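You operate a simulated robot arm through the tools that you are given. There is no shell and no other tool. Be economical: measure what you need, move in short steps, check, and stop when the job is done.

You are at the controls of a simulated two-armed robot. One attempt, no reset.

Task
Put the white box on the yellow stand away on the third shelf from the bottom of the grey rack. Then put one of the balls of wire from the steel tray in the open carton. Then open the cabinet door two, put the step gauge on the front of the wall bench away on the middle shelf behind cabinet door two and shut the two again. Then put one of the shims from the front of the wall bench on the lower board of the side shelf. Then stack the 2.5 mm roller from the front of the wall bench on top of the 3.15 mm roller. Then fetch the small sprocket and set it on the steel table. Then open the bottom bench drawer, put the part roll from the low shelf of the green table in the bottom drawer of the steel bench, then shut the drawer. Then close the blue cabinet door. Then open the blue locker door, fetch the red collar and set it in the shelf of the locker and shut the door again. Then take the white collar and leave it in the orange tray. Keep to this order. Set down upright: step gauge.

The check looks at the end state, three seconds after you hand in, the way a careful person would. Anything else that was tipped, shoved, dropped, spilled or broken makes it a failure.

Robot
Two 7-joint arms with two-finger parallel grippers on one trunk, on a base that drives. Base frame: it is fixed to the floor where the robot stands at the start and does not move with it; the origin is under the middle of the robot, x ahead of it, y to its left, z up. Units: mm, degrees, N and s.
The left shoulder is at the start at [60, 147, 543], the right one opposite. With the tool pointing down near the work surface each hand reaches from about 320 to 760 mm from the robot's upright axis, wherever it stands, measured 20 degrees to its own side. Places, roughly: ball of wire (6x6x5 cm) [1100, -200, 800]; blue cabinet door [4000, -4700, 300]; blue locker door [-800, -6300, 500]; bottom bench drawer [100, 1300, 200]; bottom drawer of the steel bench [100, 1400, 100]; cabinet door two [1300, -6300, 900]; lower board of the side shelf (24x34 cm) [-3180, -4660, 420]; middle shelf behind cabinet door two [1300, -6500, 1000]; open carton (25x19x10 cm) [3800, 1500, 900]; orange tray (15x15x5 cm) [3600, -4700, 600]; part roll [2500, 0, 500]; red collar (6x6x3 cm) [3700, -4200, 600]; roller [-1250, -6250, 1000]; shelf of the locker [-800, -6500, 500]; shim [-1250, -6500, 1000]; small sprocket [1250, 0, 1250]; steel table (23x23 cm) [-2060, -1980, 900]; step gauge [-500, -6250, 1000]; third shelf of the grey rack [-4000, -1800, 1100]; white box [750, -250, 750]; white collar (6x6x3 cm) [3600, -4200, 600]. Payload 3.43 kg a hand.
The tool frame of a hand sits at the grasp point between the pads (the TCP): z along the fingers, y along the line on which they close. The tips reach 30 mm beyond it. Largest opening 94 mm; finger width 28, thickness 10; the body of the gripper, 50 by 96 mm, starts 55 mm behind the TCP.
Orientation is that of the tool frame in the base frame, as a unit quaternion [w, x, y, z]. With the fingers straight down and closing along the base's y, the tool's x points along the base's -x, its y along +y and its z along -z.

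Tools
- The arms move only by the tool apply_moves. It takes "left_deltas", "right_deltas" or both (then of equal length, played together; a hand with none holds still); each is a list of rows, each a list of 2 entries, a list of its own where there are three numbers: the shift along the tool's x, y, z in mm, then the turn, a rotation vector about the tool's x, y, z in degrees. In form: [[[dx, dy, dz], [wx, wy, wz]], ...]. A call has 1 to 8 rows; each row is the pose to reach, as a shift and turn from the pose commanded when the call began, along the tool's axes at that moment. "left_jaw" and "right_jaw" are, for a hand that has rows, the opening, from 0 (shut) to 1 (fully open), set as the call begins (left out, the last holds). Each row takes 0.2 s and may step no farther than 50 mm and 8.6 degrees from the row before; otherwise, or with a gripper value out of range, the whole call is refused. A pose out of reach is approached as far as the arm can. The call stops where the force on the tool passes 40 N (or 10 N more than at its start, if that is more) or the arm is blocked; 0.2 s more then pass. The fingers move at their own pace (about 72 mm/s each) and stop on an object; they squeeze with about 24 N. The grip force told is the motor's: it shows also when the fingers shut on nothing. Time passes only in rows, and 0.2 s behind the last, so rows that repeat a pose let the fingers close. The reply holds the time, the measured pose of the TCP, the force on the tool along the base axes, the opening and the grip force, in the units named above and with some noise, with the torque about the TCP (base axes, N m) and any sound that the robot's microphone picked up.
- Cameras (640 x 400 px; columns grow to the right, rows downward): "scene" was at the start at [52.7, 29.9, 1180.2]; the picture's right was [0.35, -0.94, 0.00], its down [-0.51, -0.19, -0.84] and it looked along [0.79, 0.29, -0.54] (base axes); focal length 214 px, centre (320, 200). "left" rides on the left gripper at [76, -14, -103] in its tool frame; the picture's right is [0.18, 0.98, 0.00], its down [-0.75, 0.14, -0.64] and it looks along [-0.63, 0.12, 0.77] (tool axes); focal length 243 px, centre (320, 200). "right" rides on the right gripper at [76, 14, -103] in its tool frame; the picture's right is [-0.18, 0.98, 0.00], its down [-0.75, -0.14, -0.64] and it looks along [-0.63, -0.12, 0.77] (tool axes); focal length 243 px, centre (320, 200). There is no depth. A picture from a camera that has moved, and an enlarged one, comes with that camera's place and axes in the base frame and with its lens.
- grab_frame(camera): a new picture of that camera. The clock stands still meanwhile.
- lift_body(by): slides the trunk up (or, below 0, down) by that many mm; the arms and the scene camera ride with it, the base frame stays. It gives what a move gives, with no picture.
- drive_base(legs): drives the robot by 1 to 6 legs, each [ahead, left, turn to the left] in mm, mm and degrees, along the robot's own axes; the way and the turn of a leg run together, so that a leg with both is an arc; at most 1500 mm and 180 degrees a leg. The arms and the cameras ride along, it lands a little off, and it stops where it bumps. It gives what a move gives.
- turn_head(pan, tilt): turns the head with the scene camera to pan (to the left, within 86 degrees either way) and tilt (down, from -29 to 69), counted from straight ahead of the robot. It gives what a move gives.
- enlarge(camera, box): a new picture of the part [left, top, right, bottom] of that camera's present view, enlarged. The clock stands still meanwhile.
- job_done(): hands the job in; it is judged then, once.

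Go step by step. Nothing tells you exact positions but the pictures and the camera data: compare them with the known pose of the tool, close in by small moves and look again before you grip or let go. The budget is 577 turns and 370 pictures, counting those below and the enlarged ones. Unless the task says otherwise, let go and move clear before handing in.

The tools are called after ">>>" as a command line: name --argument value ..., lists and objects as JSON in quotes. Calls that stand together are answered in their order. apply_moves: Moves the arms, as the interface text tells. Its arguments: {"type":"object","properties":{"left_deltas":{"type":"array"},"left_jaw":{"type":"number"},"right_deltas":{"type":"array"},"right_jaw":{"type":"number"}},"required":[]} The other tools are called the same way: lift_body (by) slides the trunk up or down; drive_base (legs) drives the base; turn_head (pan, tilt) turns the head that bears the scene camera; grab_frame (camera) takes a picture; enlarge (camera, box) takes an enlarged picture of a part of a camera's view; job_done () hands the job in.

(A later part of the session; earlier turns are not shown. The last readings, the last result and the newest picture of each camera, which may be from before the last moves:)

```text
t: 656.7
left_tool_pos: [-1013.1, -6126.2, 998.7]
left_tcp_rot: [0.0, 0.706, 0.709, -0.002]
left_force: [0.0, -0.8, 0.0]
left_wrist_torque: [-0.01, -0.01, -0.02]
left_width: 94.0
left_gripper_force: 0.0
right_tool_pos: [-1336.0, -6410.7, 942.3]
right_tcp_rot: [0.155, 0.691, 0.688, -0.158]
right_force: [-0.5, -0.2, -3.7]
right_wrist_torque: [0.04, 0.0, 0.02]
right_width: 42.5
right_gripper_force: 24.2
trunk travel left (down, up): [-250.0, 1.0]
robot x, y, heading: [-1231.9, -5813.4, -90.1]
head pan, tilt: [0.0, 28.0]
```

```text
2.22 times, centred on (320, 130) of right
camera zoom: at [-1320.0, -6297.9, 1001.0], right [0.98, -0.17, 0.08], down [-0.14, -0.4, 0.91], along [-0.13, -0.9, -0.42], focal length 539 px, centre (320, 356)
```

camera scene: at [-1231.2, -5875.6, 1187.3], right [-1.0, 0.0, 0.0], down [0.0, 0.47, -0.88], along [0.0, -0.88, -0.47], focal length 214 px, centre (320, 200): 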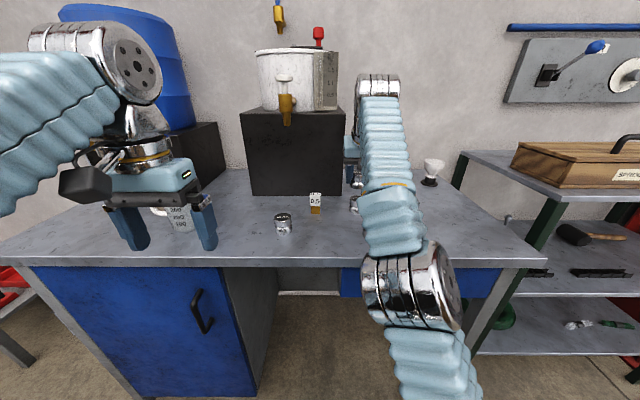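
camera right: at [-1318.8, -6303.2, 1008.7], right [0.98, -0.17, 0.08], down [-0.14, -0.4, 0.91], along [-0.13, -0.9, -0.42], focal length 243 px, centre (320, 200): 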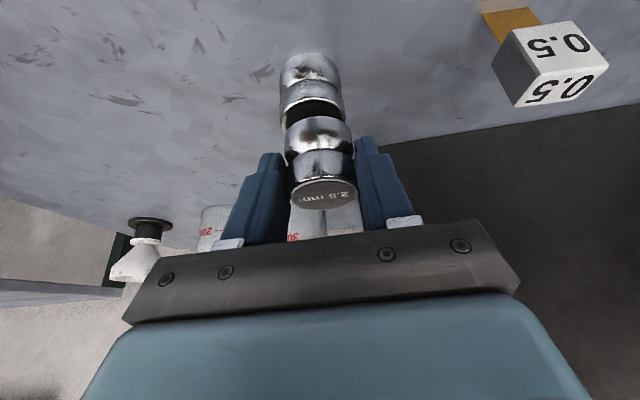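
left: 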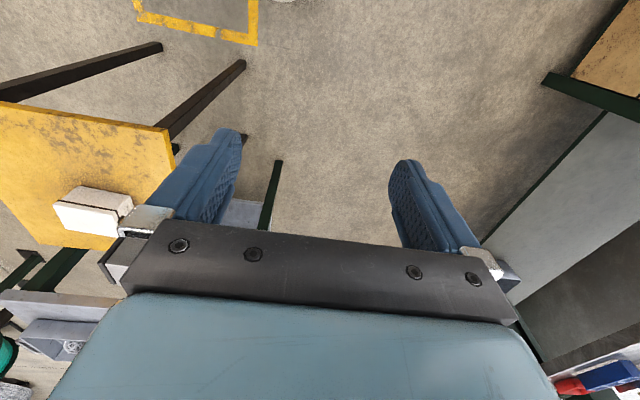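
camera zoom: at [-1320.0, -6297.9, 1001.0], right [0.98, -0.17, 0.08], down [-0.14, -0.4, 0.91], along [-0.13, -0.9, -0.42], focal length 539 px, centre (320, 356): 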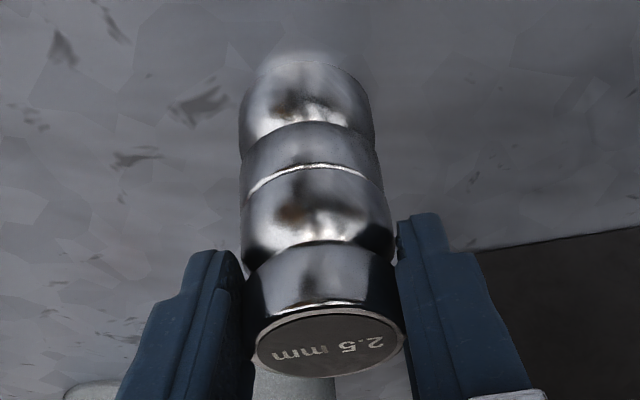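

Well aligned. Lower until contact.

>>> apply_moves --right_deltas '[[[0.4, 0, 0.9], [0, 0, 0]], [[0.9, 0, 1.8], [0, 0, 0]], [[1.3, 0, 2.7], [0, 0, 0]]]'

```text
t: 657.5
left_tool_pos: [-1014.3, -6127.7, 999.6]
left_tcp_rot: [0.0, 0.706, 0.708, -0.003]
left_force: [-0.4, 0.1, -0.4]
left_wrist_torque: [0.01, 0.03, -0.01]
left_width: 93.8
left_gripper_force: 0.1
right_tool_pos: [-1334.6, -6412.6, 941.1]
right_tcp_rot: [0.155, 0.693, 0.686, -0.159]
right_force: [0.1, 0.1, -3.1]
right_wrist_torque: [0.03, -0.03, -0.01]
right_width: 42.8
right_gripper_force: 23.8
trunk travel left (down, up): [-250.0, 1.0]
robot x, y, heading: [-1231.0, -5809.6, -89.9]
head pan, tilt: [0.0, 28.0]
```

>>> apply_moves --right_deltas '[[[0.4, 0, 0.9], [0, 0, 0]], [[0.9, 0, 1.8], [0, 0, 0]], [[1.3, 0, 2.7], [0, 0, 0]]]'

```text
t: 658.3
left_tool_pos: [-1014.1, -6127.6, 1000.4]
left_tcp_rot: [0.001, 0.705, 0.709, -0.002]
left_force: [-0.8, 0.4, -0.3]
left_wrist_torque: [-0.02, -0.03, 0.0]
left_width: 94.1
left_gripper_force: 0.0
right_tool_pos: [-1335.5, -6410.8, 939.8]
right_tcp_rot: [0.156, 0.692, 0.686, -0.161]
right_force: [-2.3, -6.6, 16.9]
right_wrist_torque: [-0.38, -0.01, -0.12]
right_width: 42.7
right_gripper_force: 24.2
trunk travel left (down, up): [-250.0, 1.0]
robot x, y, heading: [-1228.7, -5814.0, -89.8]
head pan, tilt: [0.0, 28.0]
```

Contact. Ease off, open slowly, inspect.

>>> apply_moves --right_deltas '[[[-0.8, 0, -1.6], [0, 0, 0]], [[-0.8, 0, -1.6], [0, 0, 0]]]'

>>> apply_moves --right_deltas '[[[0, 0, 0], [0, 0, 0]], [[0, 0, 0], [0, 0, 0]], [[0, 0, 0], [0, 0, 0]]]' --right_jaw 0.68

>>> grab_frame --camera "right"

```text
t: 658.9
left_tool_pos: [-1013.7, -6125.4, 999.6]
left_tcp_rot: [0.0, 0.705, 0.71, -0.002]
left_force: [0.5, -0.4, 0.0]
left_wrist_torque: [0.02, 0.0, -0.02]
left_width: 93.8
left_gripper_force: 0.0
right_tool_pos: [-1334.4, -6412.7, 938.4]
right_tcp_rot: [0.154, 0.692, 0.687, -0.158]
right_force: [-0.9, -0.9, 6.4]
right_wrist_torque: [-0.19, -0.19, 0.0]
right_width: 42.6
right_gripper_force: 24.2
trunk travel left (down, up): [-250.0, 1.0]
robot x, y, heading: [-1231.5, -5810.3, -89.9]
head pan, tilt: [0.0, 28.0]
```

```text
t: 659.7
left_tool_pos: [-1013.7, -6126.6, 998.7]
left_tcp_rot: [0.0, 0.705, 0.709, -0.001]
left_force: [-0.1, 0.2, 0.0]
left_wrist_torque: [-0.01, 0.01, 0.02]
left_width: 94.1
left_gripper_force: 0.1
right_tool_pos: [-1333.7, -6411.8, 940.9]
right_tcp_rot: [0.154, 0.692, 0.688, -0.158]
right_force: [0.2, -0.2, -0.2]
right_wrist_torque: [0.0, 0.02, -0.01]
right_width: 64.0
right_gripper_force: 0.0
trunk travel left (down, up): [-250.0, 1.0]
robot x, y, heading: [-1232.7, -5810.2, -89.7]
head pan, tilt: [0.0, 28.0]
```

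```text
170 pictures are left
camera right: at [-1319.7, -6299.1, 998.0], right [0.98, -0.17, 0.08], down [-0.14, -0.4, 0.91], along [-0.13, -0.9, -0.42], focal length 243 px, centre (320, 200)
```

right: 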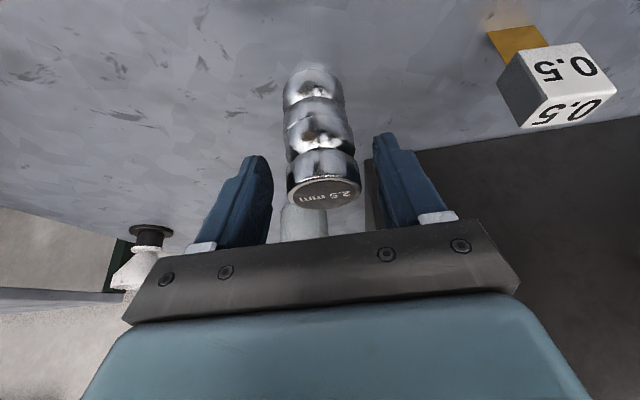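

Stacked. Lift the open hand straight up, then back away and verify.

>>> apply_moves --right_deltas '[[[-6, 0, -13], [0, 0, 0]], [[-16, 0, -33], [0, 0, 0]], [[-26, 0, -54], [0, 0, 0]], [[-20, 0, -75], [0, 0, 0]], [[20, 0, -90], [0, 0, 0]], [[60, 0, -100], [0, 0, 0]]]'

>>> enlarge --camera "right" --box '[220, 0, 420, 125]'

```text
t: 661.1
left_tool_pos: [-1013.0, -6127.2, 999.3]
left_tcp_rot: [0.001, 0.705, 0.709, -0.002]
left_force: [-0.6, -0.4, 0.4]
left_wrist_torque: [0.0, -0.03, 0.01]
left_width: 94.0
left_gripper_force: 0.0
right_tool_pos: [-1334.1, -6316.2, 1003.1]
right_tcp_rot: [0.154, 0.692, 0.687, -0.158]
right_force: [0.2, -0.6, 0.1]
right_wrist_torque: [0.03, 0.01, -0.01]
right_width: 64.0
right_gripper_force: 0.1
right hand out of reach, approached as far as the arm can: row 2, 3, 4
trunk travel left (down, up): [-250.0, 1.0]
robot x, y, heading: [-1228.9, -5810.1, -90.0]
head pan, tilt: [0.0, 28.0]
```

```text
3.20 times, centred on (320, 62) of right
camera zoom: at [-1319.0, -6203.5, 1061.6], right [0.98, -0.17, 0.08], down [-0.14, -0.4, 0.9], along [-0.13, -0.9, -0.42], focal length 776 px, centre (320, 640)
```

zoom: 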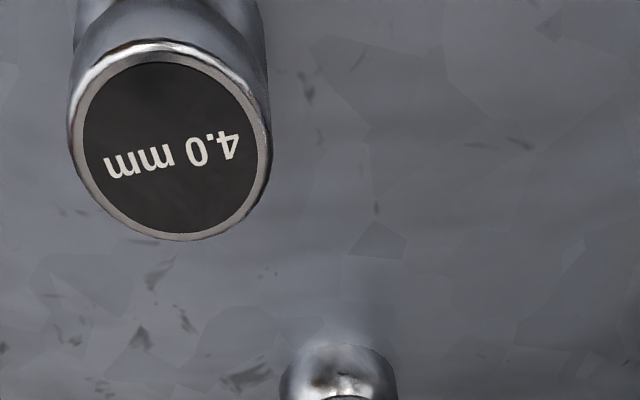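

>>> drive_base --legs '[[-220, 0, 0]]'

>>> enlarge --camera "scene" --box '[260, 130, 420, 230]'

```text
t: 662.8
left_tool_pos: [-1013.6, -5898.6, 999.3]
left_tcp_rot: [0.001, 0.703, 0.711, -0.002]
left_force: [-0.5, -0.4, 0.3]
left_wrist_torque: [0.02, -0.03, 0.04]
left_width: 94.2
left_gripper_force: 0.1
right_tool_pos: [-1331.7, -6088.8, 1004.1]
right_tcp_rot: [0.155, 0.69, 0.689, -0.158]
right_force: [-0.4, 0.5, -0.7]
right_wrist_torque: [0.01, -0.02, 0.0]
right_width: 63.7
right_gripper_force: 0.0
trunk travel left (down, up): [-250.0, 1.0]
robot x, y, heading: [-1229.6, -5584.7, -89.5]
head pan, tilt: [0.0, 28.0]
```

```text
4.00 times, centred on (340, 180) of scene
camera zoom: at [-1232.3, -5647.4, 1187.3], right [-1.0, -0.01, 0.0], down [0.0, 0.47, -0.88], along [0.01, -0.88, -0.47], focal length 858 px, centre (240, 280)
```

zoom: 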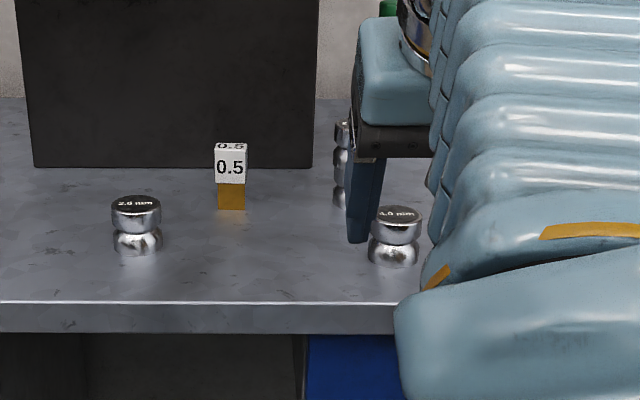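

The stack stands fine. Next the small sprocket: it seems to be the disc at the back of the upper shelf near (1250,-40,1240). I'll retrace the way to the steel bench.

>>> drive_base --legs '[[0, 0, -90.5], [1300, 0, 0], [1320, 0, 0], [0, 0, -90], [1500, 0, 0]]'

```text
t: 690.3
left_tool_pos: [-4042.3, -3769.5, 999.6]
left_tcp_rot: [0.002, -0.701, 0.714, 0.0]
left_force: [0.1, 0.5, -0.6]
left_wrist_torque: [0.01, 0.01, -0.02]
left_width: 94.2
left_gripper_force: 0.1
right_tool_pos: [-3717.1, -3589.6, 1004.1]
right_tcp_rot: [0.16, -0.679, 0.7, 0.152]
right_force: [0.1, -0.2, 0.4]
right_wrist_torque: [0.01, 0.02, 0.01]
right_width: 64.0
right_gripper_force: 0.1
trunk travel left (down, up): [-250.0, 1.0]
robot x, y, heading: [-3830.7, -4087.3, 89.0]
head pan, tilt: [0.0, 28.0]
```

>>> drive_base --legs '[[0, -420, 1], [1290, 0, 0], [0, -1150, 0], [0, -1120, 0], [900, 0, 0], [900, 0, 0]]'

```text
t: 718.6
left_tool_pos: [-1397.1, -678.5, 999.1]
left_tcp_rot: [-0.003, 0.723, -0.691, -0.001]
left_force: [-0.1, 0.9, 0.2]
left_wrist_torque: [-0.01, 0.03, 0.0]
left_width: 94.1
left_gripper_force: 0.1
right_tool_pos: [-1085.6, -474.9, 1003.8]
right_tcp_rot: [-0.155, 0.701, -0.677, -0.159]
right_force: [-0.8, 0.1, 0.2]
right_wrist_torque: [-0.03, -0.01, 0.05]
right_width: 63.9
right_gripper_force: 0.3
trunk travel left (down, up): [-250.0, 1.0]
robot x, y, heading: [-1164.4, -981.6, 92.5]
head pan, tilt: [0.0, 28.0]
```

>>> drive_base --legs '[[0, 0, -92.5], [1200, 0, 0], [1130, 0, 0], [0, 0, 90]]'

>>> turn_head --pan 0 --tilt 10

>>> grab_frame --camera "scene"

```text
t: 737.8
left_tool_pos: [954.7, -672.0, 999.3]
left_tcp_rot: [-0.002, 0.708, -0.706, 0.0]
left_force: [-0.1, 0.0, 0.0]
left_wrist_torque: [0.01, -0.03, 0.0]
left_width: 94.1
left_gripper_force: 0.1
right_tool_pos: [1274.1, -482.4, 1003.5]
right_tcp_rot: [0.158, -0.687, 0.692, 0.155]
right_force: [0.6, -0.1, -1.1]
right_wrist_torque: [0.03, 0.01, -0.02]
right_width: 63.9
right_gripper_force: 0.1
trunk travel left (down, up): [-250.0, 1.0]
robot x, y, heading: [1170.3, -987.7, 90.1]
head pan, tilt: [0.0, 28.0]
```

```text
t: 738.6
left_tool_pos: [953.7, -671.5, 999.2]
left_tcp_rot: [-0.002, 0.708, -0.706, -0.001]
left_force: [-0.4, 0.1, 0.1]
left_wrist_torque: [0.06, 0.04, -0.01]
left_width: 93.9
left_gripper_force: 0.0
right_tool_pos: [1274.4, -482.7, 1003.0]
right_tcp_rot: [0.158, -0.687, 0.692, 0.155]
right_force: [-0.9, 0.0, -0.3]
right_wrist_torque: [-0.01, -0.01, -0.01]
right_width: 63.9
right_gripper_force: 0.0
trunk travel left (down, up): [-250.0, 1.0]
robot x, y, heading: [1169.6, -989.5, 90.0]
head pan, tilt: [0.0, 10.0]
```

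```text
167 pictures are left
camera scene: at [1169.5, -924.8, 1216.4], right [1.0, 0.0, 0.0], down [0.0, -0.17, -0.98], along [0.0, 0.98, -0.17], focal length 214 px, centre (320, 200)
```

scene: 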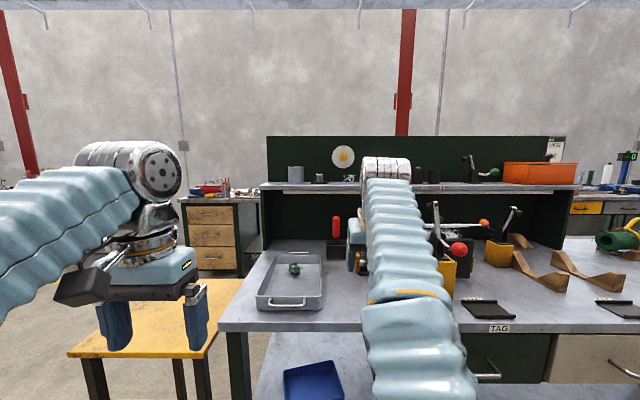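

>>> enlarge --camera "scene" --box '[270, 130, 430, 230]'

>>> enlarge --camera "scene" --box '[310, 135, 374, 195]'

```text
4.00 times, centred on (350, 180) of scene
camera zoom: at [1169.5, -924.8, 1216.4], right [1.0, 0.0, 0.0], down [0.0, -0.17, -0.98], along [0.0, 0.98, -0.17], focal length 858 px, centre (200, 280)
```

zoom: 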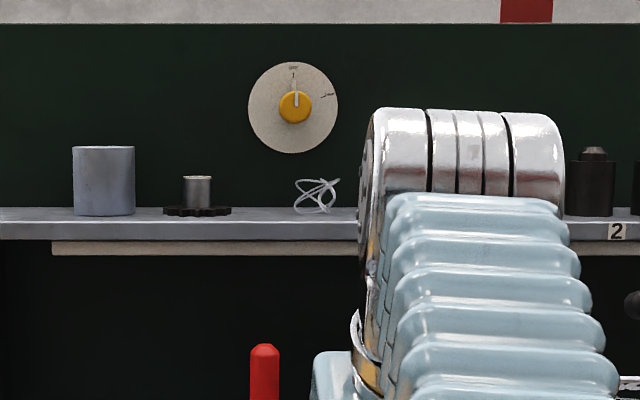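

```text
6.67 times, centred on (342, 165) of scene
camera zoom: at [1169.5, -924.8, 1216.4], right [1.0, 0.0, 0.0], down [0.0, -0.17, -0.98], along [0.0, 0.98, -0.17], focal length 1430 px, centre (173, 433)
```

zoom: 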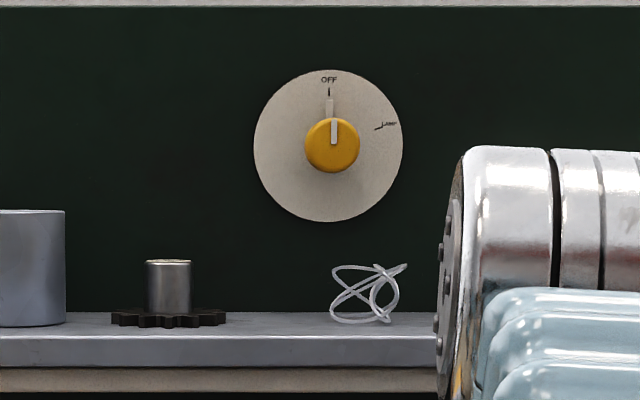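

The small sprocket is the black toothed wheel with a steel hub on the upper shelf near x≈1166. I'll tuck the right hand and drive closer to triangulate it.

>>> apply_moves --right_deltas '[[[20, -10, -20], [0, 0, 0]], [[50, -20, -40], [0, 0, 0]], [[85, -30, -62], [0, 0, 0]], [[115, -40, -85], [0, 0, 0]], [[144, -50, -105], [0, 0, 0]]]'

>>> drive_base --legs '[[290, 0, 0]]'

>>> enlarge --camera "scene" --box '[240, 120, 400, 220]'

>>> grab_frame --camera "right"

```text
t: 739.8
left_tool_pos: [954.7, -672.2, 999.1]
left_tcp_rot: [-0.001, 0.708, -0.706, -0.001]
left_force: [-0.2, -0.5, 0.1]
left_wrist_torque: [-0.01, 0.0, 0.0]
left_width: 94.0
left_gripper_force: 0.1
right_tool_pos: [1322.7, -658.8, 1036.3]
right_tcp_rot: [0.158, -0.687, 0.692, 0.155]
right_force: [0.3, 0.3, -0.2]
right_wrist_torque: [0.03, 0.02, -0.01]
right_width: 64.1
right_gripper_force: 0.1
trunk travel left (down, up): [-250.0, 1.0]
robot x, y, heading: [1171.6, -981.7, 90.2]
head pan, tilt: [0.0, 10.0]
```

```text
t: 741.8
left_tool_pos: [954.4, -376.7, 1000.2]
left_tcp_rot: [-0.001, 0.707, -0.707, 0.0]
left_force: [-0.4, -0.1, -0.1]
left_wrist_torque: [0.0, 0.01, 0.01]
left_width: 94.0
left_gripper_force: 0.0
right_tool_pos: [1324.1, -365.4, 1036.3]
right_tcp_rot: [0.159, -0.685, 0.694, 0.155]
right_force: [-0.2, -0.3, 0.5]
right_wrist_torque: [0.03, 0.03, -0.01]
right_width: 64.1
right_gripper_force: 0.1
trunk travel left (down, up): [-250.0, 1.0]
robot x, y, heading: [1173.1, -691.9, 90.1]
head pan, tilt: [0.0, 10.0]
```

```text
4.00 times, centred on (320, 170) of scene
camera zoom: at [1169.6, -630.4, 1216.5], right [1.0, 0.0, 0.0], down [0.0, -0.17, -0.98], along [0.0, 0.98, -0.17], focal length 858 px, centre (320, 320)
```

zoom: 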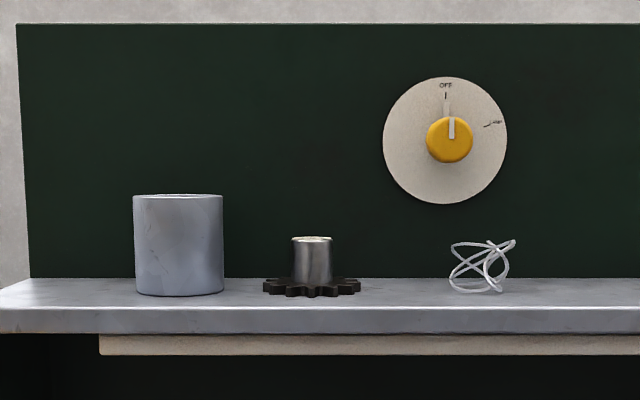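

```text
163 pictures are left
camera right: at [1307.9, -477.7, 1094.2], right [-0.98, 0.18, 0.08], down [0.14, 0.4, 0.91], along [0.13, 0.9, -0.42], focal length 243 px, centre (320, 200)
```

right: 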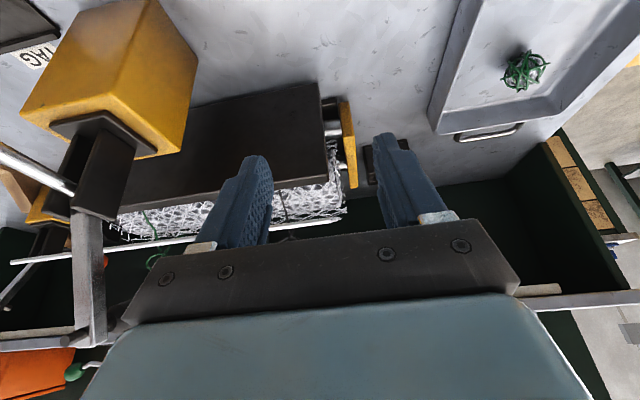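

Sprocket hub: centre ≈(1163,18), z 1138–1166, shelf edge y≈-76, shelf top z≈1128. A level hand gripping with the fingertips keeps the wrist camera in front of the shelf. I'll level the hand in front of it.

>>> apply_moves --right_deltas '[[[-23, 20, -4], [0, -8, 0]], [[-46, 40, -8], [0, -16, 0]], [[-69, 60, -12], [0, -24, 0]], [[-92, 80, -16], [0, -32, 0]], [[-115, 100, -20], [0, -40, 0]], [[-138, 120, -24], [0, -48, 0]], [[-161, 140, -28], [0, -56, 0]], [[-183, 158, -33], [0, -64, 0]]]'

>>> grab_frame --camera "scene"

```text
t: 743.6
left_tool_pos: [954.3, -377.2, 999.9]
left_tcp_rot: [-0.002, 0.707, -0.707, -0.001]
left_force: [0.1, -0.3, -0.5]
left_wrist_torque: [0.01, 0.02, 0.03]
left_width: 93.9
left_gripper_force: 0.2
right_tool_pos: [1170.7, -220.9, 1156.0]
right_tcp_rot: [0.47, -0.5, 0.503, 0.525]
right_force: [0.4, -0.2, 0.3]
right_wrist_torque: [0.01, -0.02, -0.01]
right_width: 64.2
right_gripper_force: 0.0
trunk travel left (down, up): [-250.0, 1.0]
robot x, y, heading: [1172.5, -689.9, 90.1]
head pan, tilt: [0.0, 10.0]
```

```text
162 pictures are left
camera scene: at [1169.5, -630.2, 1216.5], right [1.0, 0.0, 0.0], down [0.0, -0.17, -0.98], along [0.0, 0.98, -0.17], focal length 214 px, centre (320, 200)
```

scene: 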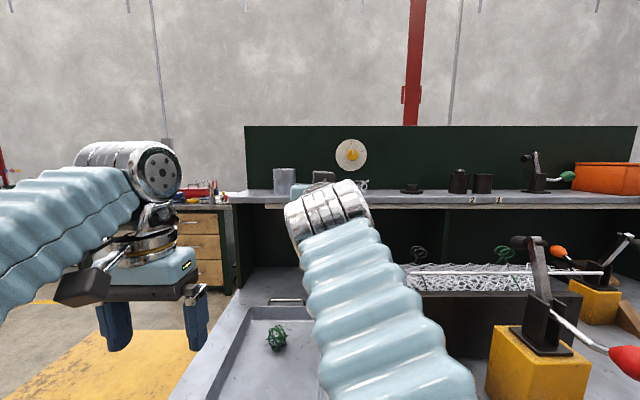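

Another black round thing is on the shelf further right; I'll compare before choosing.

>>> enlarge --camera "scene" --box '[270, 150, 510, 220]'

```text
2.67 times, centred on (390, 185) of scene
camera zoom: at [1169.5, -630.2, 1216.5], right [1.0, 0.0, 0.0], down [0.0, -0.17, -0.98], along [0.0, 0.98, -0.17], focal length 572 px, centre (133, 240)
```

zoom: 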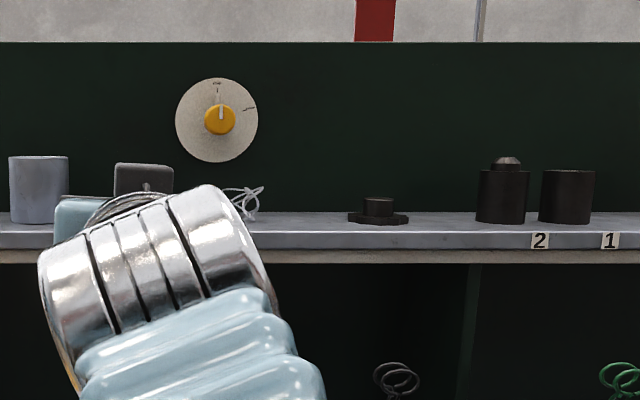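

The other piece is at x≈1447, which doesn't match the given 1250; the toothed one at 1163 does. I'll trim the hand's roll/yaw and approach to y≈-60.

>>> apply_moves --right_deltas '[[[0, 0, 20], [3, 0, -3.3]], [[0, 4, 60], [3, 0, -3.3]], [[0, 7, 100], [3, 0, -3.3]], [[0, 7, 140], [3, 0, -3.3]]]' --right_jaw 0.6

>>> grab_frame --camera "right"

>>> enlarge --camera "scene" --box '[240, 120, 400, 220]'

```text
t: 744.6
left_tool_pos: [955.0, -377.8, 998.0]
left_tcp_rot: [0.002, -0.707, 0.707, 0.001]
left_force: [0.2, 1.1, -0.6]
left_wrist_torque: [0.03, 0.0, 0.02]
left_width: 94.3
left_gripper_force: 0.0
right_tool_pos: [1164.6, -71.7, 1142.6]
right_tcp_rot: [0.529, -0.501, 0.502, 0.465]
right_force: [0.5, -0.3, 0.4]
right_wrist_torque: [-0.01, -0.02, -0.05]
right_width: 56.5
right_gripper_force: 0.0
trunk travel left (down, up): [-250.0, 1.0]
robot x, y, heading: [1168.4, -692.1, 90.0]
head pan, tilt: [0.0, 10.0]
```

```text
160 pictures are left
camera right: at [1147.6, -175.0, 1065.8], right [-0.99, 0.07, 0.12], down [0.05, -0.64, 0.77], along [0.13, 0.76, 0.63], focal length 243 px, centre (320, 200)
```

right: 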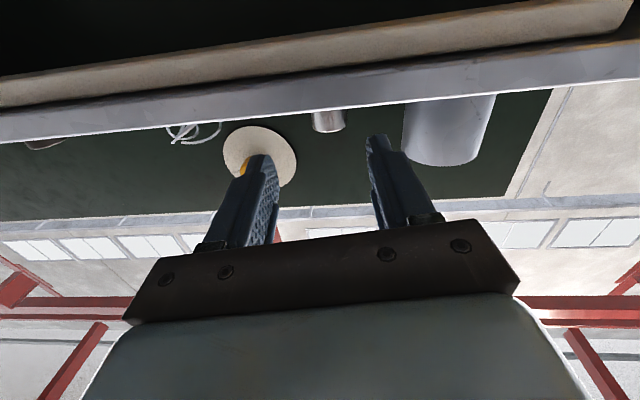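

```text
4.00 times, centred on (320, 170) of scene
camera zoom: at [1169.7, -630.3, 1216.5], right [1.0, 0.0, 0.0], down [0.0, -0.17, -0.98], along [0.0, 0.98, -0.17], focal length 858 px, centre (320, 320)
```

zoom: 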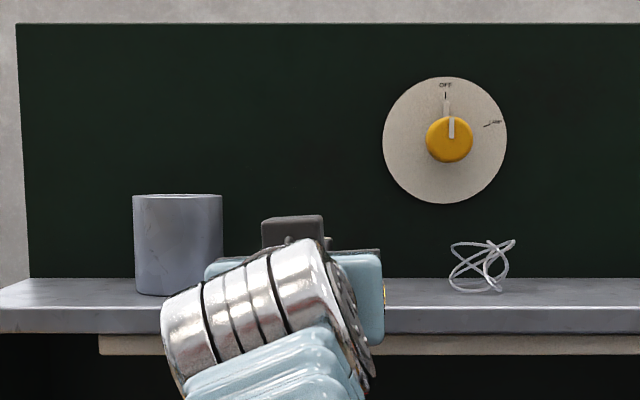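

Refined: hub centre ≈(1163,49), top z≈1164, shelf z≈1119, edge y≈-20. Restore the hand's roll/yaw, set z≈1150 and approach.

>>> apply_moves --right_deltas '[[[-7, 0, 10], [-3, 0, 3.3]], [[-7, 0, 40], [-3, 0, 3.3]], [[-7, 0, 60], [-3, 0, 3.3]], [[-7, 0, 60], [-3, 0, 3.3]]]'

>>> grab_frame --camera "right"

```text
t: 745.6
left_tool_pos: [954.7, -376.6, 998.8]
left_tcp_rot: [0.001, -0.707, 0.707, 0.0]
left_force: [-0.1, 1.0, -0.4]
left_wrist_torque: [-0.05, 0.06, 0.01]
left_width: 94.0
left_gripper_force: 0.2
right_tool_pos: [1167.5, -8.8, 1151.7]
right_tcp_rot: [0.502, -0.5, 0.504, 0.493]
right_force: [-0.6, 0.3, -0.6]
right_wrist_torque: [0.01, 0.02, -0.03]
right_width: 56.5
right_gripper_force: 0.2
trunk travel left (down, up): [-250.0, 1.0]
robot x, y, heading: [1169.7, -692.5, 89.8]
head pan, tilt: [0.0, 10.0]
```

```text
158 pictures are left
camera right: at [1151.5, -112.6, 1074.6], right [-0.98, 0.01, 0.18], down [0.13, -0.64, 0.76], along [0.13, 0.77, 0.63], focal length 243 px, centre (320, 200)
```

right: 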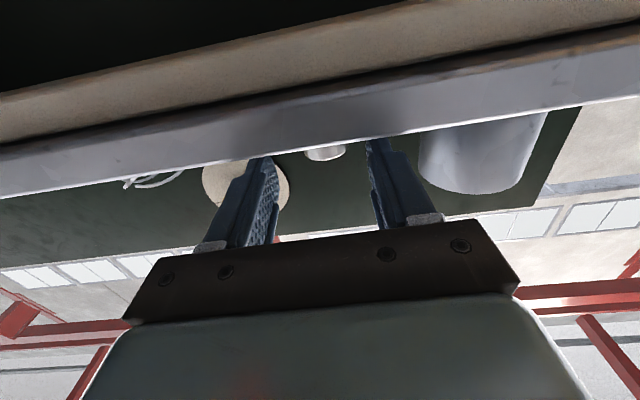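

Hub centre ≈(1164,52). Move 40 mm further and close on it.

>>> apply_moves --right_deltas '[[[0, 1, 15], [0, 0, 0]], [[0, 2, 30], [0, 0, 0]], [[0, 2, 41], [0, 0, 0]]]'

>>> grab_frame --camera "right"

>>> enlarge --camera "scene" --box '[240, 120, 400, 220]'

```text
t: 746.4
left_tool_pos: [955.0, -377.3, 999.7]
left_tcp_rot: [-0.002, 0.708, -0.706, 0.0]
left_force: [0.4, 1.4, -0.3]
left_wrist_torque: [-0.03, 0.03, 0.05]
left_width: 93.8
left_gripper_force: 0.1
right_tool_pos: [1166.8, 6.6, 1149.2]
right_tcp_rot: [0.502, -0.5, 0.503, 0.495]
right_force: [0.1, -0.1, 0.7]
right_wrist_torque: [0.01, -0.03, -0.03]
right_width: 56.4
right_gripper_force: 0.0
right hand out of reach, approached as far as the arm can: row 2, 3
trunk travel left (down, up): [-250.0, 1.0]
robot x, y, heading: [1172.6, -688.9, 89.9]
head pan, tilt: [0.0, 10.0]
```

```text
157 pictures are left
camera right: at [1151.0, -96.3, 1071.4], right [-0.98, 0.01, 0.18], down [0.13, -0.64, 0.76], along [0.13, 0.77, 0.63], focal length 243 px, centre (320, 200)
```

right: 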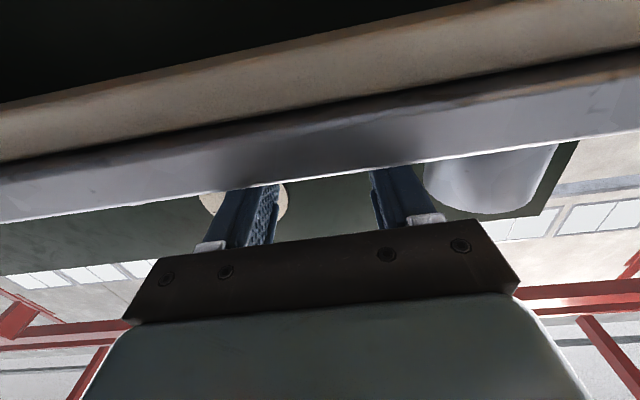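

```text
4.00 times, centred on (320, 170) of scene
camera zoom: at [1169.6, -630.2, 1216.5], right [1.0, 0.0, 0.0], down [0.0, -0.17, -0.98], along [0.0, 0.98, -0.17], focal length 858 px, centre (320, 320)
```

zoom: 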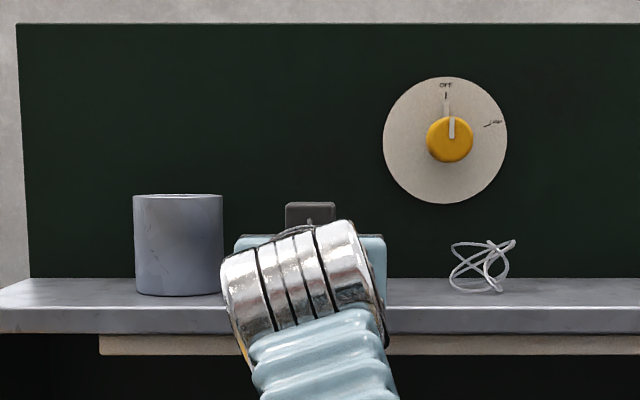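

At reach limit by ~26 mm. Pitching the fingers up 8° lowers the wrist and gains reach; do that and move in.

>>> apply_moves --right_deltas '[[[0, 0, -30], [0, -4, 0]], [[0, 0, -30], [0, -8, 0]], [[-1, 0, -30], [0, -8, 0]]]'

>>> apply_moves --right_deltas '[[[3, 1, 20], [0, 0, 0]], [[6, 2, 40], [0, 0, 0]], [[8, 2, 55], [0, 0, 0]]]'

>>> grab_frame --camera "right"

```text
t: 747.2
left_tool_pos: [954.6, -376.7, 999.1]
left_tcp_rot: [-0.001, 0.707, -0.707, 0.0]
left_force: [-0.3, 0.3, -0.4]
left_wrist_torque: [0.02, 0.01, 0.0]
left_width: 93.9
left_gripper_force: 0.1
right_tool_pos: [1165.4, -23.8, 1147.4]
right_tcp_rot: [0.537, -0.463, 0.467, 0.528]
right_force: [0.4, -0.3, -0.4]
right_wrist_torque: [0.01, -0.02, -0.04]
right_width: 56.6
right_gripper_force: 0.1
trunk travel left (down, up): [-250.0, 1.0]
robot x, y, heading: [1172.8, -694.2, 90.2]
head pan, tilt: [0.0, 10.0]
```

```text
t: 747.9
left_tool_pos: [955.3, -377.4, 1000.0]
left_tcp_rot: [-0.002, 0.707, -0.707, -0.001]
left_force: [0.7, 0.5, -0.1]
left_wrist_torque: [0.0, -0.01, 0.0]
left_width: 93.9
left_gripper_force: 0.0
right_tool_pos: [1164.1, 22.8, 1147.1]
right_tcp_rot: [0.538, -0.465, 0.468, 0.526]
right_force: [5.3, -13.3, -3.8]
right_wrist_torque: [-0.24, -0.36, 0.85]
right_width: 56.5
right_gripper_force: 0.1
trunk travel left (down, up): [-250.0, 1.0]
robot x, y, heading: [1169.8, -691.3, 89.8]
head pan, tilt: [0.0, 10.0]
stopped in row 3 (right hand): the force on the tool passed its limit at 61 N (the readings are from after the stop); the commanded pose is now the measured one
```

```text
155 pictures are left
camera right: at [1149.4, -69.0, 1057.4], right [-0.98, -0.01, 0.17], down [0.13, -0.74, 0.67], along [0.12, 0.68, 0.73], focal length 243 px, centre (320, 200)
```

right: 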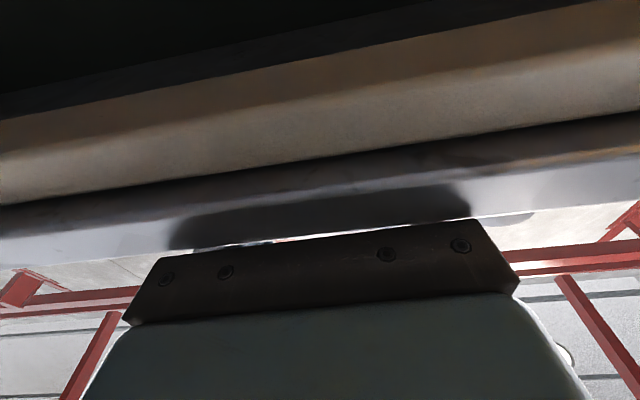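

The gripper body touched the shelf edge. Back off, raise 11 mm and go in again.

>>> apply_moves --right_deltas '[[[0, 0, -20], [0, 0, 0]], [[-6, 0, -25], [0, 0, 0]], [[-13, 0, -25], [0, 0, 0]]]'

>>> apply_moves --right_deltas '[[[2, 0, 15], [0, 0, 0]], [[4, 0, 30], [0, 0, 0]]]'

>>> grab_frame --camera "right"

>>> enlarge --camera "scene" --box '[260, 140, 380, 215]'

```text
t: 748.7
left_tool_pos: [954.6, -376.7, 999.9]
left_tcp_rot: [0.002, -0.707, 0.707, 0.0]
left_force: [-0.4, 0.1, -0.3]
left_wrist_torque: [0.02, 0.02, 0.05]
left_width: 93.8
left_gripper_force: 0.0
right_tool_pos: [1161.1, -4.0, 1156.9]
right_tcp_rot: [0.537, -0.465, 0.468, 0.526]
right_force: [0.4, 0.4, 1.1]
right_wrist_torque: [0.0, 0.01, 0.01]
right_width: 56.3
right_gripper_force: 0.2
trunk travel left (down, up): [-250.0, 1.0]
robot x, y, heading: [1170.3, -696.0, 89.7]
head pan, tilt: [0.0, 10.0]
```

```text
t: 749.3
left_tool_pos: [954.8, -376.9, 998.8]
left_tcp_rot: [0.002, -0.707, 0.707, 0.001]
left_force: [0.3, 0.1, 0.3]
left_wrist_torque: [0.01, 0.03, 0.01]
left_width: 94.2
left_gripper_force: 0.2
right_tool_pos: [1163.1, 24.5, 1152.8]
right_tcp_rot: [0.536, -0.466, 0.468, 0.526]
right_force: [-0.9, -0.1, 0.7]
right_wrist_torque: [0.0, -0.04, -0.02]
right_width: 56.4
right_gripper_force: 0.1
right hand out of reach, approached as far as the arm can: row 2
trunk travel left (down, up): [-250.0, 1.0]
robot x, y, heading: [1169.3, -693.7, 89.7]
head pan, tilt: [0.0, 10.0]
```

```text
154 pictures are left
camera right: at [1149.0, -67.9, 1063.3], right [-0.98, -0.01, 0.18], down [0.13, -0.74, 0.67], along [0.12, 0.68, 0.73], focal length 243 px, centre (320, 200)
```

right: 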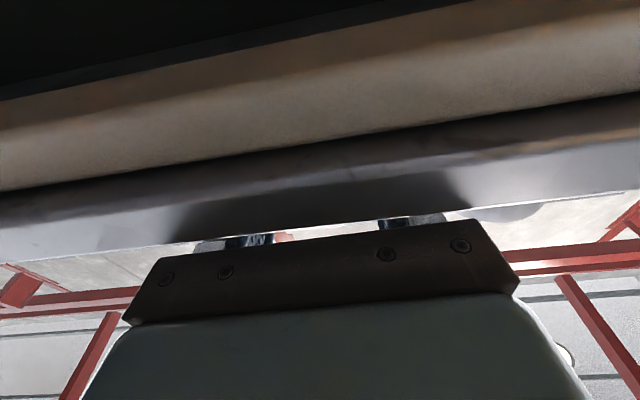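

```text
5.33 times, centred on (320, 178) of scene
camera zoom: at [1169.5, -630.5, 1216.5], right [1.0, 0.0, 0.0], down [0.0, -0.17, -0.98], along [0.0, 0.98, -0.17], focal length 1144 px, centre (320, 320)
```

zoom: 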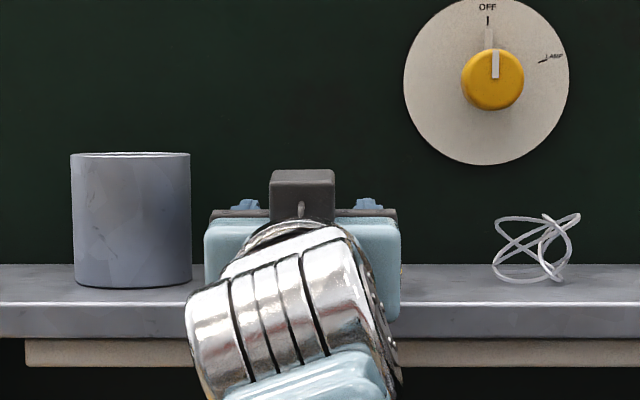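

I'm ~10 mm short for a secure grip. Turning the base ~12° left brings the right shoulder forward; I'll back the hand out, turn, and re-aim.

>>> apply_moves --right_deltas '[[[-3, 0, -30], [0, 0, 0]], [[-6, 0, -75], [0, 0, 0]], [[-10, 0, -120], [0, 0, 0]], [[-14, 0, -160], [0, 0, 0]]]'

>>> drive_base --legs '[[0, 0, 13]]'

>>> apply_moves --right_deltas '[[[0, -35, 0], [4, 0, 0]], [[0, -70, 0], [8, 0, 0]], [[0, -105, 0], [12, 0, 0]], [[0, -130, 10], [13, 0, 0]]]'

```text
t: 750.3
left_tool_pos: [954.8, -377.0, 998.0]
left_tcp_rot: [-0.002, 0.707, -0.707, -0.001]
left_force: [-0.9, -0.1, -0.2]
left_wrist_torque: [-0.03, -0.02, 0.01]
left_width: 94.2
left_gripper_force: 0.0
right_tool_pos: [1162.3, -134.5, 1145.7]
right_tcp_rot: [0.536, -0.466, 0.467, 0.527]
right_force: [-0.6, 0.4, 0.0]
right_wrist_torque: [0.0, -0.03, -0.02]
right_width: 56.4
right_gripper_force: 0.0
trunk travel left (down, up): [-250.0, 1.0]
robot x, y, heading: [1170.8, -692.2, 90.0]
head pan, tilt: [0.0, 10.0]
```

```text
t: 751.5
left_tool_pos: [890.1, -433.3, 999.3]
left_tcp_rot: [-0.002, 0.782, -0.623, -0.001]
left_force: [-0.1, -0.4, 0.8]
left_wrist_torque: [-0.01, 0.01, 0.02]
left_width: 94.0
left_gripper_force: 0.0
right_tool_pos: [1036.9, -150.4, 1145.0]
right_tcp_rot: [0.474, -0.516, 0.413, 0.583]
right_force: [-0.7, -0.7, -0.7]
right_wrist_torque: [-0.03, 0.04, 0.01]
right_width: 56.4
right_gripper_force: 0.0
trunk travel left (down, up): [-250.0, 1.0]
robot x, y, heading: [1170.9, -691.4, 102.8]
head pan, tilt: [0.0, 10.0]
```

```text
t: 752.5
left_tool_pos: [888.0, -432.6, 997.8]
left_tcp_rot: [-0.001, 0.782, -0.623, -0.001]
left_force: [-0.4, -0.6, 0.2]
left_wrist_torque: [0.04, -0.02, 0.03]
left_width: 94.2
left_gripper_force: 0.1
right_tool_pos: [1163.8, -112.7, 1147.9]
right_tcp_rot: [0.529, -0.459, 0.475, 0.533]
right_force: [-0.1, -0.2, 0.3]
right_wrist_torque: [-0.02, -0.03, -0.02]
right_width: 56.2
right_gripper_force: 0.0
trunk travel left (down, up): [-250.0, 1.0]
robot x, y, heading: [1174.5, -692.4, 103.1]
head pan, tilt: [0.0, 10.0]
```

Re-aimed. Go in to y≈34 at z≈1158.

>>> apply_moves --right_deltas '[[[0, 0, 40], [0, 0, 0]], [[1, 0, 80], [0, 0, 0]], [[4, 0, 115], [0, 0, 0]], [[6, 0, 135], [0, 0, 0]], [[8, 0, 148], [0, 0, 0]]]'

>>> enlarge --camera "scene" --box '[320, 120, 480, 220]'

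```text
t: 753.8
left_tool_pos: [889.4, -433.1, 998.4]
left_tcp_rot: [-0.002, 0.782, -0.623, -0.001]
left_force: [0.9, 0.2, -0.5]
left_wrist_torque: [0.03, 0.0, 0.05]
left_width: 94.2
left_gripper_force: 0.0
right_tool_pos: [1163.3, 35.5, 1157.4]
right_tcp_rot: [0.529, -0.458, 0.475, 0.533]
right_force: [0.0, -0.2, 0.2]
right_wrist_torque: [-0.02, 0.0, 0.02]
right_width: 56.2
right_gripper_force: 0.1
trunk travel left (down, up): [-250.0, 1.0]
robot x, y, heading: [1170.0, -691.4, 103.0]
head pan, tilt: [0.0, 10.0]
```

```text
4.00 times, centred on (400, 170) of scene
camera zoom: at [1155.4, -631.9, 1216.5], right [0.97, 0.22, 0.0], down [0.04, -0.17, -0.98], along [-0.22, 0.96, -0.17], focal length 858 px, centre (0, 320)
```

zoom: 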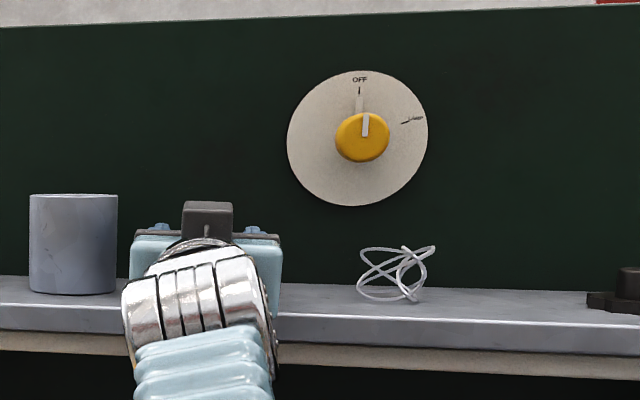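

Reached without contact. Close on the hub and check the width.

>>> apply_moves --right_deltas '[[[0, 0, 0], [0, 0, 0]], [[0, 0, 0], [0, 0, 0]], [[0, 0, 0], [0, 0, 0]], [[0, 0, 0], [0, 0, 0]]]' --right_jaw 0

>>> apply_moves --right_deltas '[[[-3, 0, 0], [0, 0, 0]], [[-8, 0, 0], [0, 0, 0]], [[-15, 0, 0], [0, 0, 0]], [[-15, 0, -10], [0, 0, 0]], [[-15, 0, -30], [0, 0, 0]]]'

>>> enlarge --camera "scene" --box '[320, 120, 480, 220]'

```text
t: 754.8
left_tool_pos: [890.2, -433.8, 998.2]
left_tcp_rot: [-0.002, 0.782, -0.623, -0.001]
left_force: [-0.8, 0.1, -0.6]
left_wrist_torque: [0.03, -0.02, -0.02]
left_width: 94.1
left_gripper_force: 0.1
right_tool_pos: [1164.4, 34.9, 1157.1]
right_tcp_rot: [0.529, -0.458, 0.476, 0.532]
right_force: [1.5, 0.6, 1.2]
right_wrist_torque: [0.03, -0.27, 0.02]
right_width: 33.5
right_gripper_force: 23.9
trunk travel left (down, up): [-250.0, 1.0]
robot x, y, heading: [1171.5, -690.3, 102.9]
head pan, tilt: [0.0, 10.0]
```

```text
t: 756.0
left_tool_pos: [889.7, -432.8, 999.2]
left_tcp_rot: [-0.002, 0.782, -0.623, 0.0]
left_force: [0.2, 0.8, -0.4]
left_wrist_torque: [0.01, -0.01, 0.01]
left_width: 93.7
left_gripper_force: 0.0
right_tool_pos: [1164.3, 1.9, 1167.4]
right_tcp_rot: [0.529, -0.459, 0.476, 0.532]
right_force: [-0.1, 0.6, -5.3]
right_wrist_torque: [-0.04, 0.02, 0.01]
right_width: 33.5
right_gripper_force: 24.0
trunk travel left (down, up): [-250.0, 1.0]
robot x, y, heading: [1170.5, -689.4, 103.0]
head pan, tilt: [0.0, 10.0]
```

```text
4.00 times, centred on (400, 170) of scene
camera zoom: at [1155.4, -631.3, 1216.5], right [0.97, 0.22, 0.0], down [0.04, -0.17, -0.98], along [-0.22, 0.96, -0.17], focal length 858 px, centre (0, 320)
```

zoom: 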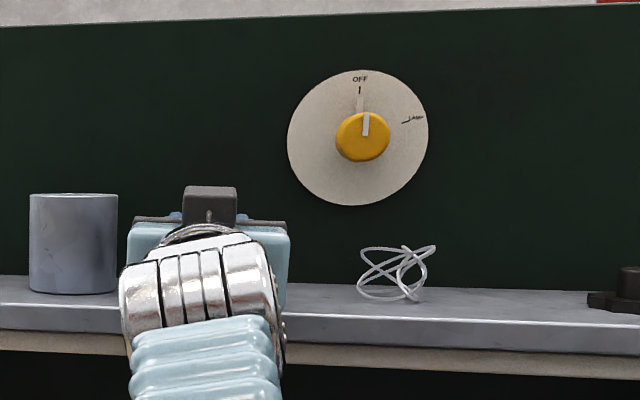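

The sprocket is held (5 N). Withdraw smoothly.

>>> apply_moves --right_deltas '[[[-2, 0, -20], [0, 0, 0]], [[-2, 0, -45], [0, 0, 0]], [[-2, 0, -75], [0, 0, 0]], [[-2, 0, -105], [0, 0, 0]], [[-2, 0, -130], [0, 0, 0]], [[-2, 0, -145], [0, 0, 0]]]'

>>> drive_base --legs '[[-150, 0, 0], [-150, 0, 0]]'

>>> grab_frame --camera "right"

>>> grab_frame --camera "scene"

```text
t: 757.4
left_tool_pos: [888.8, -432.5, 998.9]
left_tcp_rot: [-0.003, 0.782, -0.623, -0.002]
left_force: [0.1, 0.6, -0.6]
left_wrist_torque: [0.01, -0.01, 0.03]
left_width: 94.0
left_gripper_force: 0.0
right_tool_pos: [1165.0, -142.3, 1155.4]
right_tcp_rot: [0.529, -0.458, 0.476, 0.533]
right_force: [-0.9, 0.2, -4.4]
right_wrist_torque: [-0.05, 0.01, 0.02]
right_width: 33.2
right_gripper_force: 23.7
trunk travel left (down, up): [-250.0, 1.0]
robot x, y, heading: [1172.4, -691.8, 102.8]
head pan, tilt: [0.0, 10.0]
```

```text
t: 759.7
left_tool_pos: [957.6, -728.3, 999.2]
left_tcp_rot: [-0.002, 0.782, -0.623, -0.001]
left_force: [0.3, 0.2, -0.3]
left_wrist_torque: [0.0, 0.02, -0.01]
left_width: 93.9
left_gripper_force: 0.1
right_tool_pos: [1232.2, -436.4, 1155.3]
right_tcp_rot: [0.529, -0.459, 0.476, 0.532]
right_force: [-1.4, 0.4, -4.0]
right_wrist_torque: [-0.06, 0.02, -0.01]
right_width: 33.0
right_gripper_force: 23.6
trunk travel left (down, up): [-250.0, 1.0]
robot x, y, heading: [1237.7, -989.0, 102.9]
head pan, tilt: [0.0, 10.0]
```

```text
150 pictures are left
camera right: at [1214.4, -529.3, 1065.7], right [-0.98, -0.01, 0.2], down [0.15, -0.73, 0.66], along [0.14, 0.68, 0.72], focal length 243 px, centre (320, 200)
```

right: 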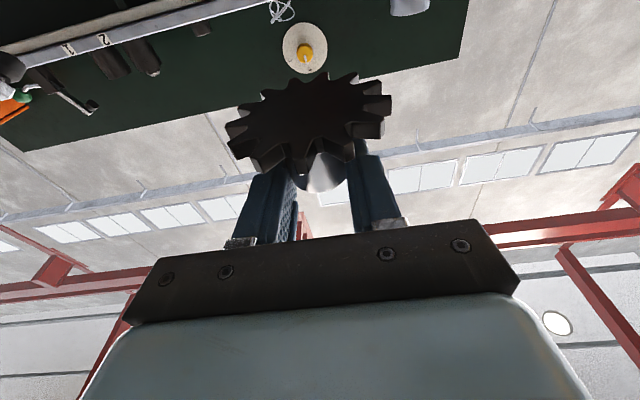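

```text
149 pictures are left
camera scene: at [1222.8, -926.7, 1216.5], right [0.97, 0.22, 0.0], down [0.04, -0.17, -0.98], along [-0.22, 0.96, -0.17], focal length 214 px, centre (320, 200)
```

scene: 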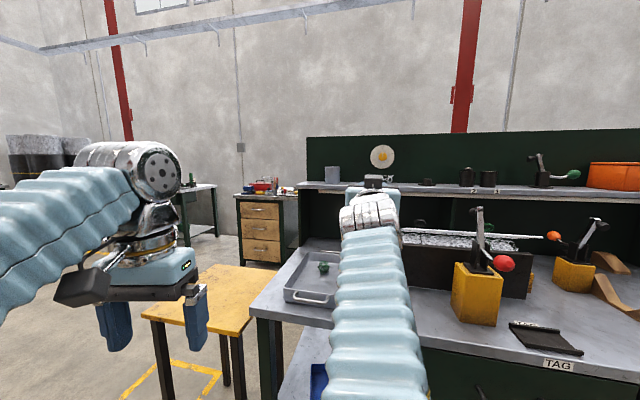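

The sprocket is firmly held, wheel level. Drive toward the steel table at (-2060,-1980), approaching from the east.

>>> drive_base --legs '[[0, 0, 77], [1250, 0, 0], [1250, 0, 0], [0, 700, 0], [0, 380, 0]]'

>>> turn_head --pan -10 --tilt 20

>>> grab_frame --camera "scene"

```text
t: 780.8
left_tool_pos: [-1614.7, -2224.9, 998.5]
left_tcp_rot: [-0.001, 1.0, 0.003, -0.001]
left_force: [1.3, -0.1, -1.0]
left_wrist_torque: [-0.01, 0.0, -0.02]
left_width: 94.0
left_gripper_force: 0.1
right_tool_pos: [-1839.1, -1893.6, 1155.3]
right_tcp_rot: [0.08, -0.656, 0.084, 0.746]
right_force: [0.6, 0.0, -3.8]
right_wrist_torque: [0.01, -0.05, 0.0]
right_width: 33.0
right_gripper_force: 23.8
trunk travel left (down, up): [-250.0, 1.0]
robot x, y, heading: [-1302.3, -2007.7, -179.8]
head pan, tilt: [0.0, 10.0]
```

```text
t: 781.5
left_tool_pos: [-1615.1, -2223.4, 998.6]
left_tcp_rot: [-0.001, 1.0, 0.004, -0.002]
left_force: [0.3, 0.2, 0.0]
left_wrist_torque: [0.02, -0.01, -0.02]
left_width: 94.0
left_gripper_force: 0.0
right_tool_pos: [-1840.1, -1892.6, 1154.1]
right_tcp_rot: [0.08, -0.656, 0.085, 0.746]
right_force: [-0.7, 0.3, -3.7]
right_wrist_torque: [-0.06, -0.07, 0.01]
right_width: 33.2
right_gripper_force: 23.8
trunk travel left (down, up): [-250.0, 1.0]
robot x, y, heading: [-1302.6, -2006.0, -179.8]
head pan, tilt: [-10.0, 20.0]
```

```text
148 pictures are left
camera scene: at [-1364.5, -1992.1, 1200.2], right [0.17, 0.99, 0.0], down [0.34, -0.06, -0.94], along [-0.93, 0.16, -0.34], focal length 214 px, centre (320, 200)
```

scene: 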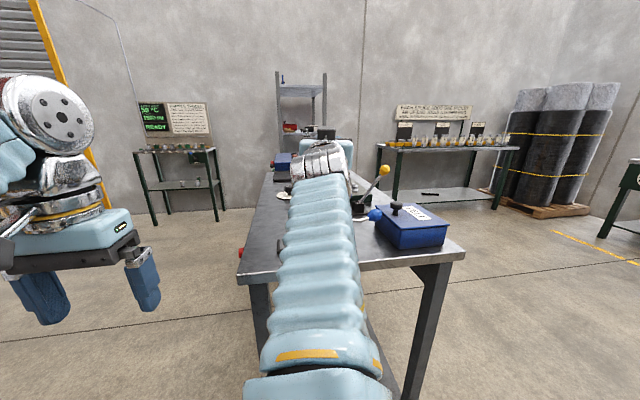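

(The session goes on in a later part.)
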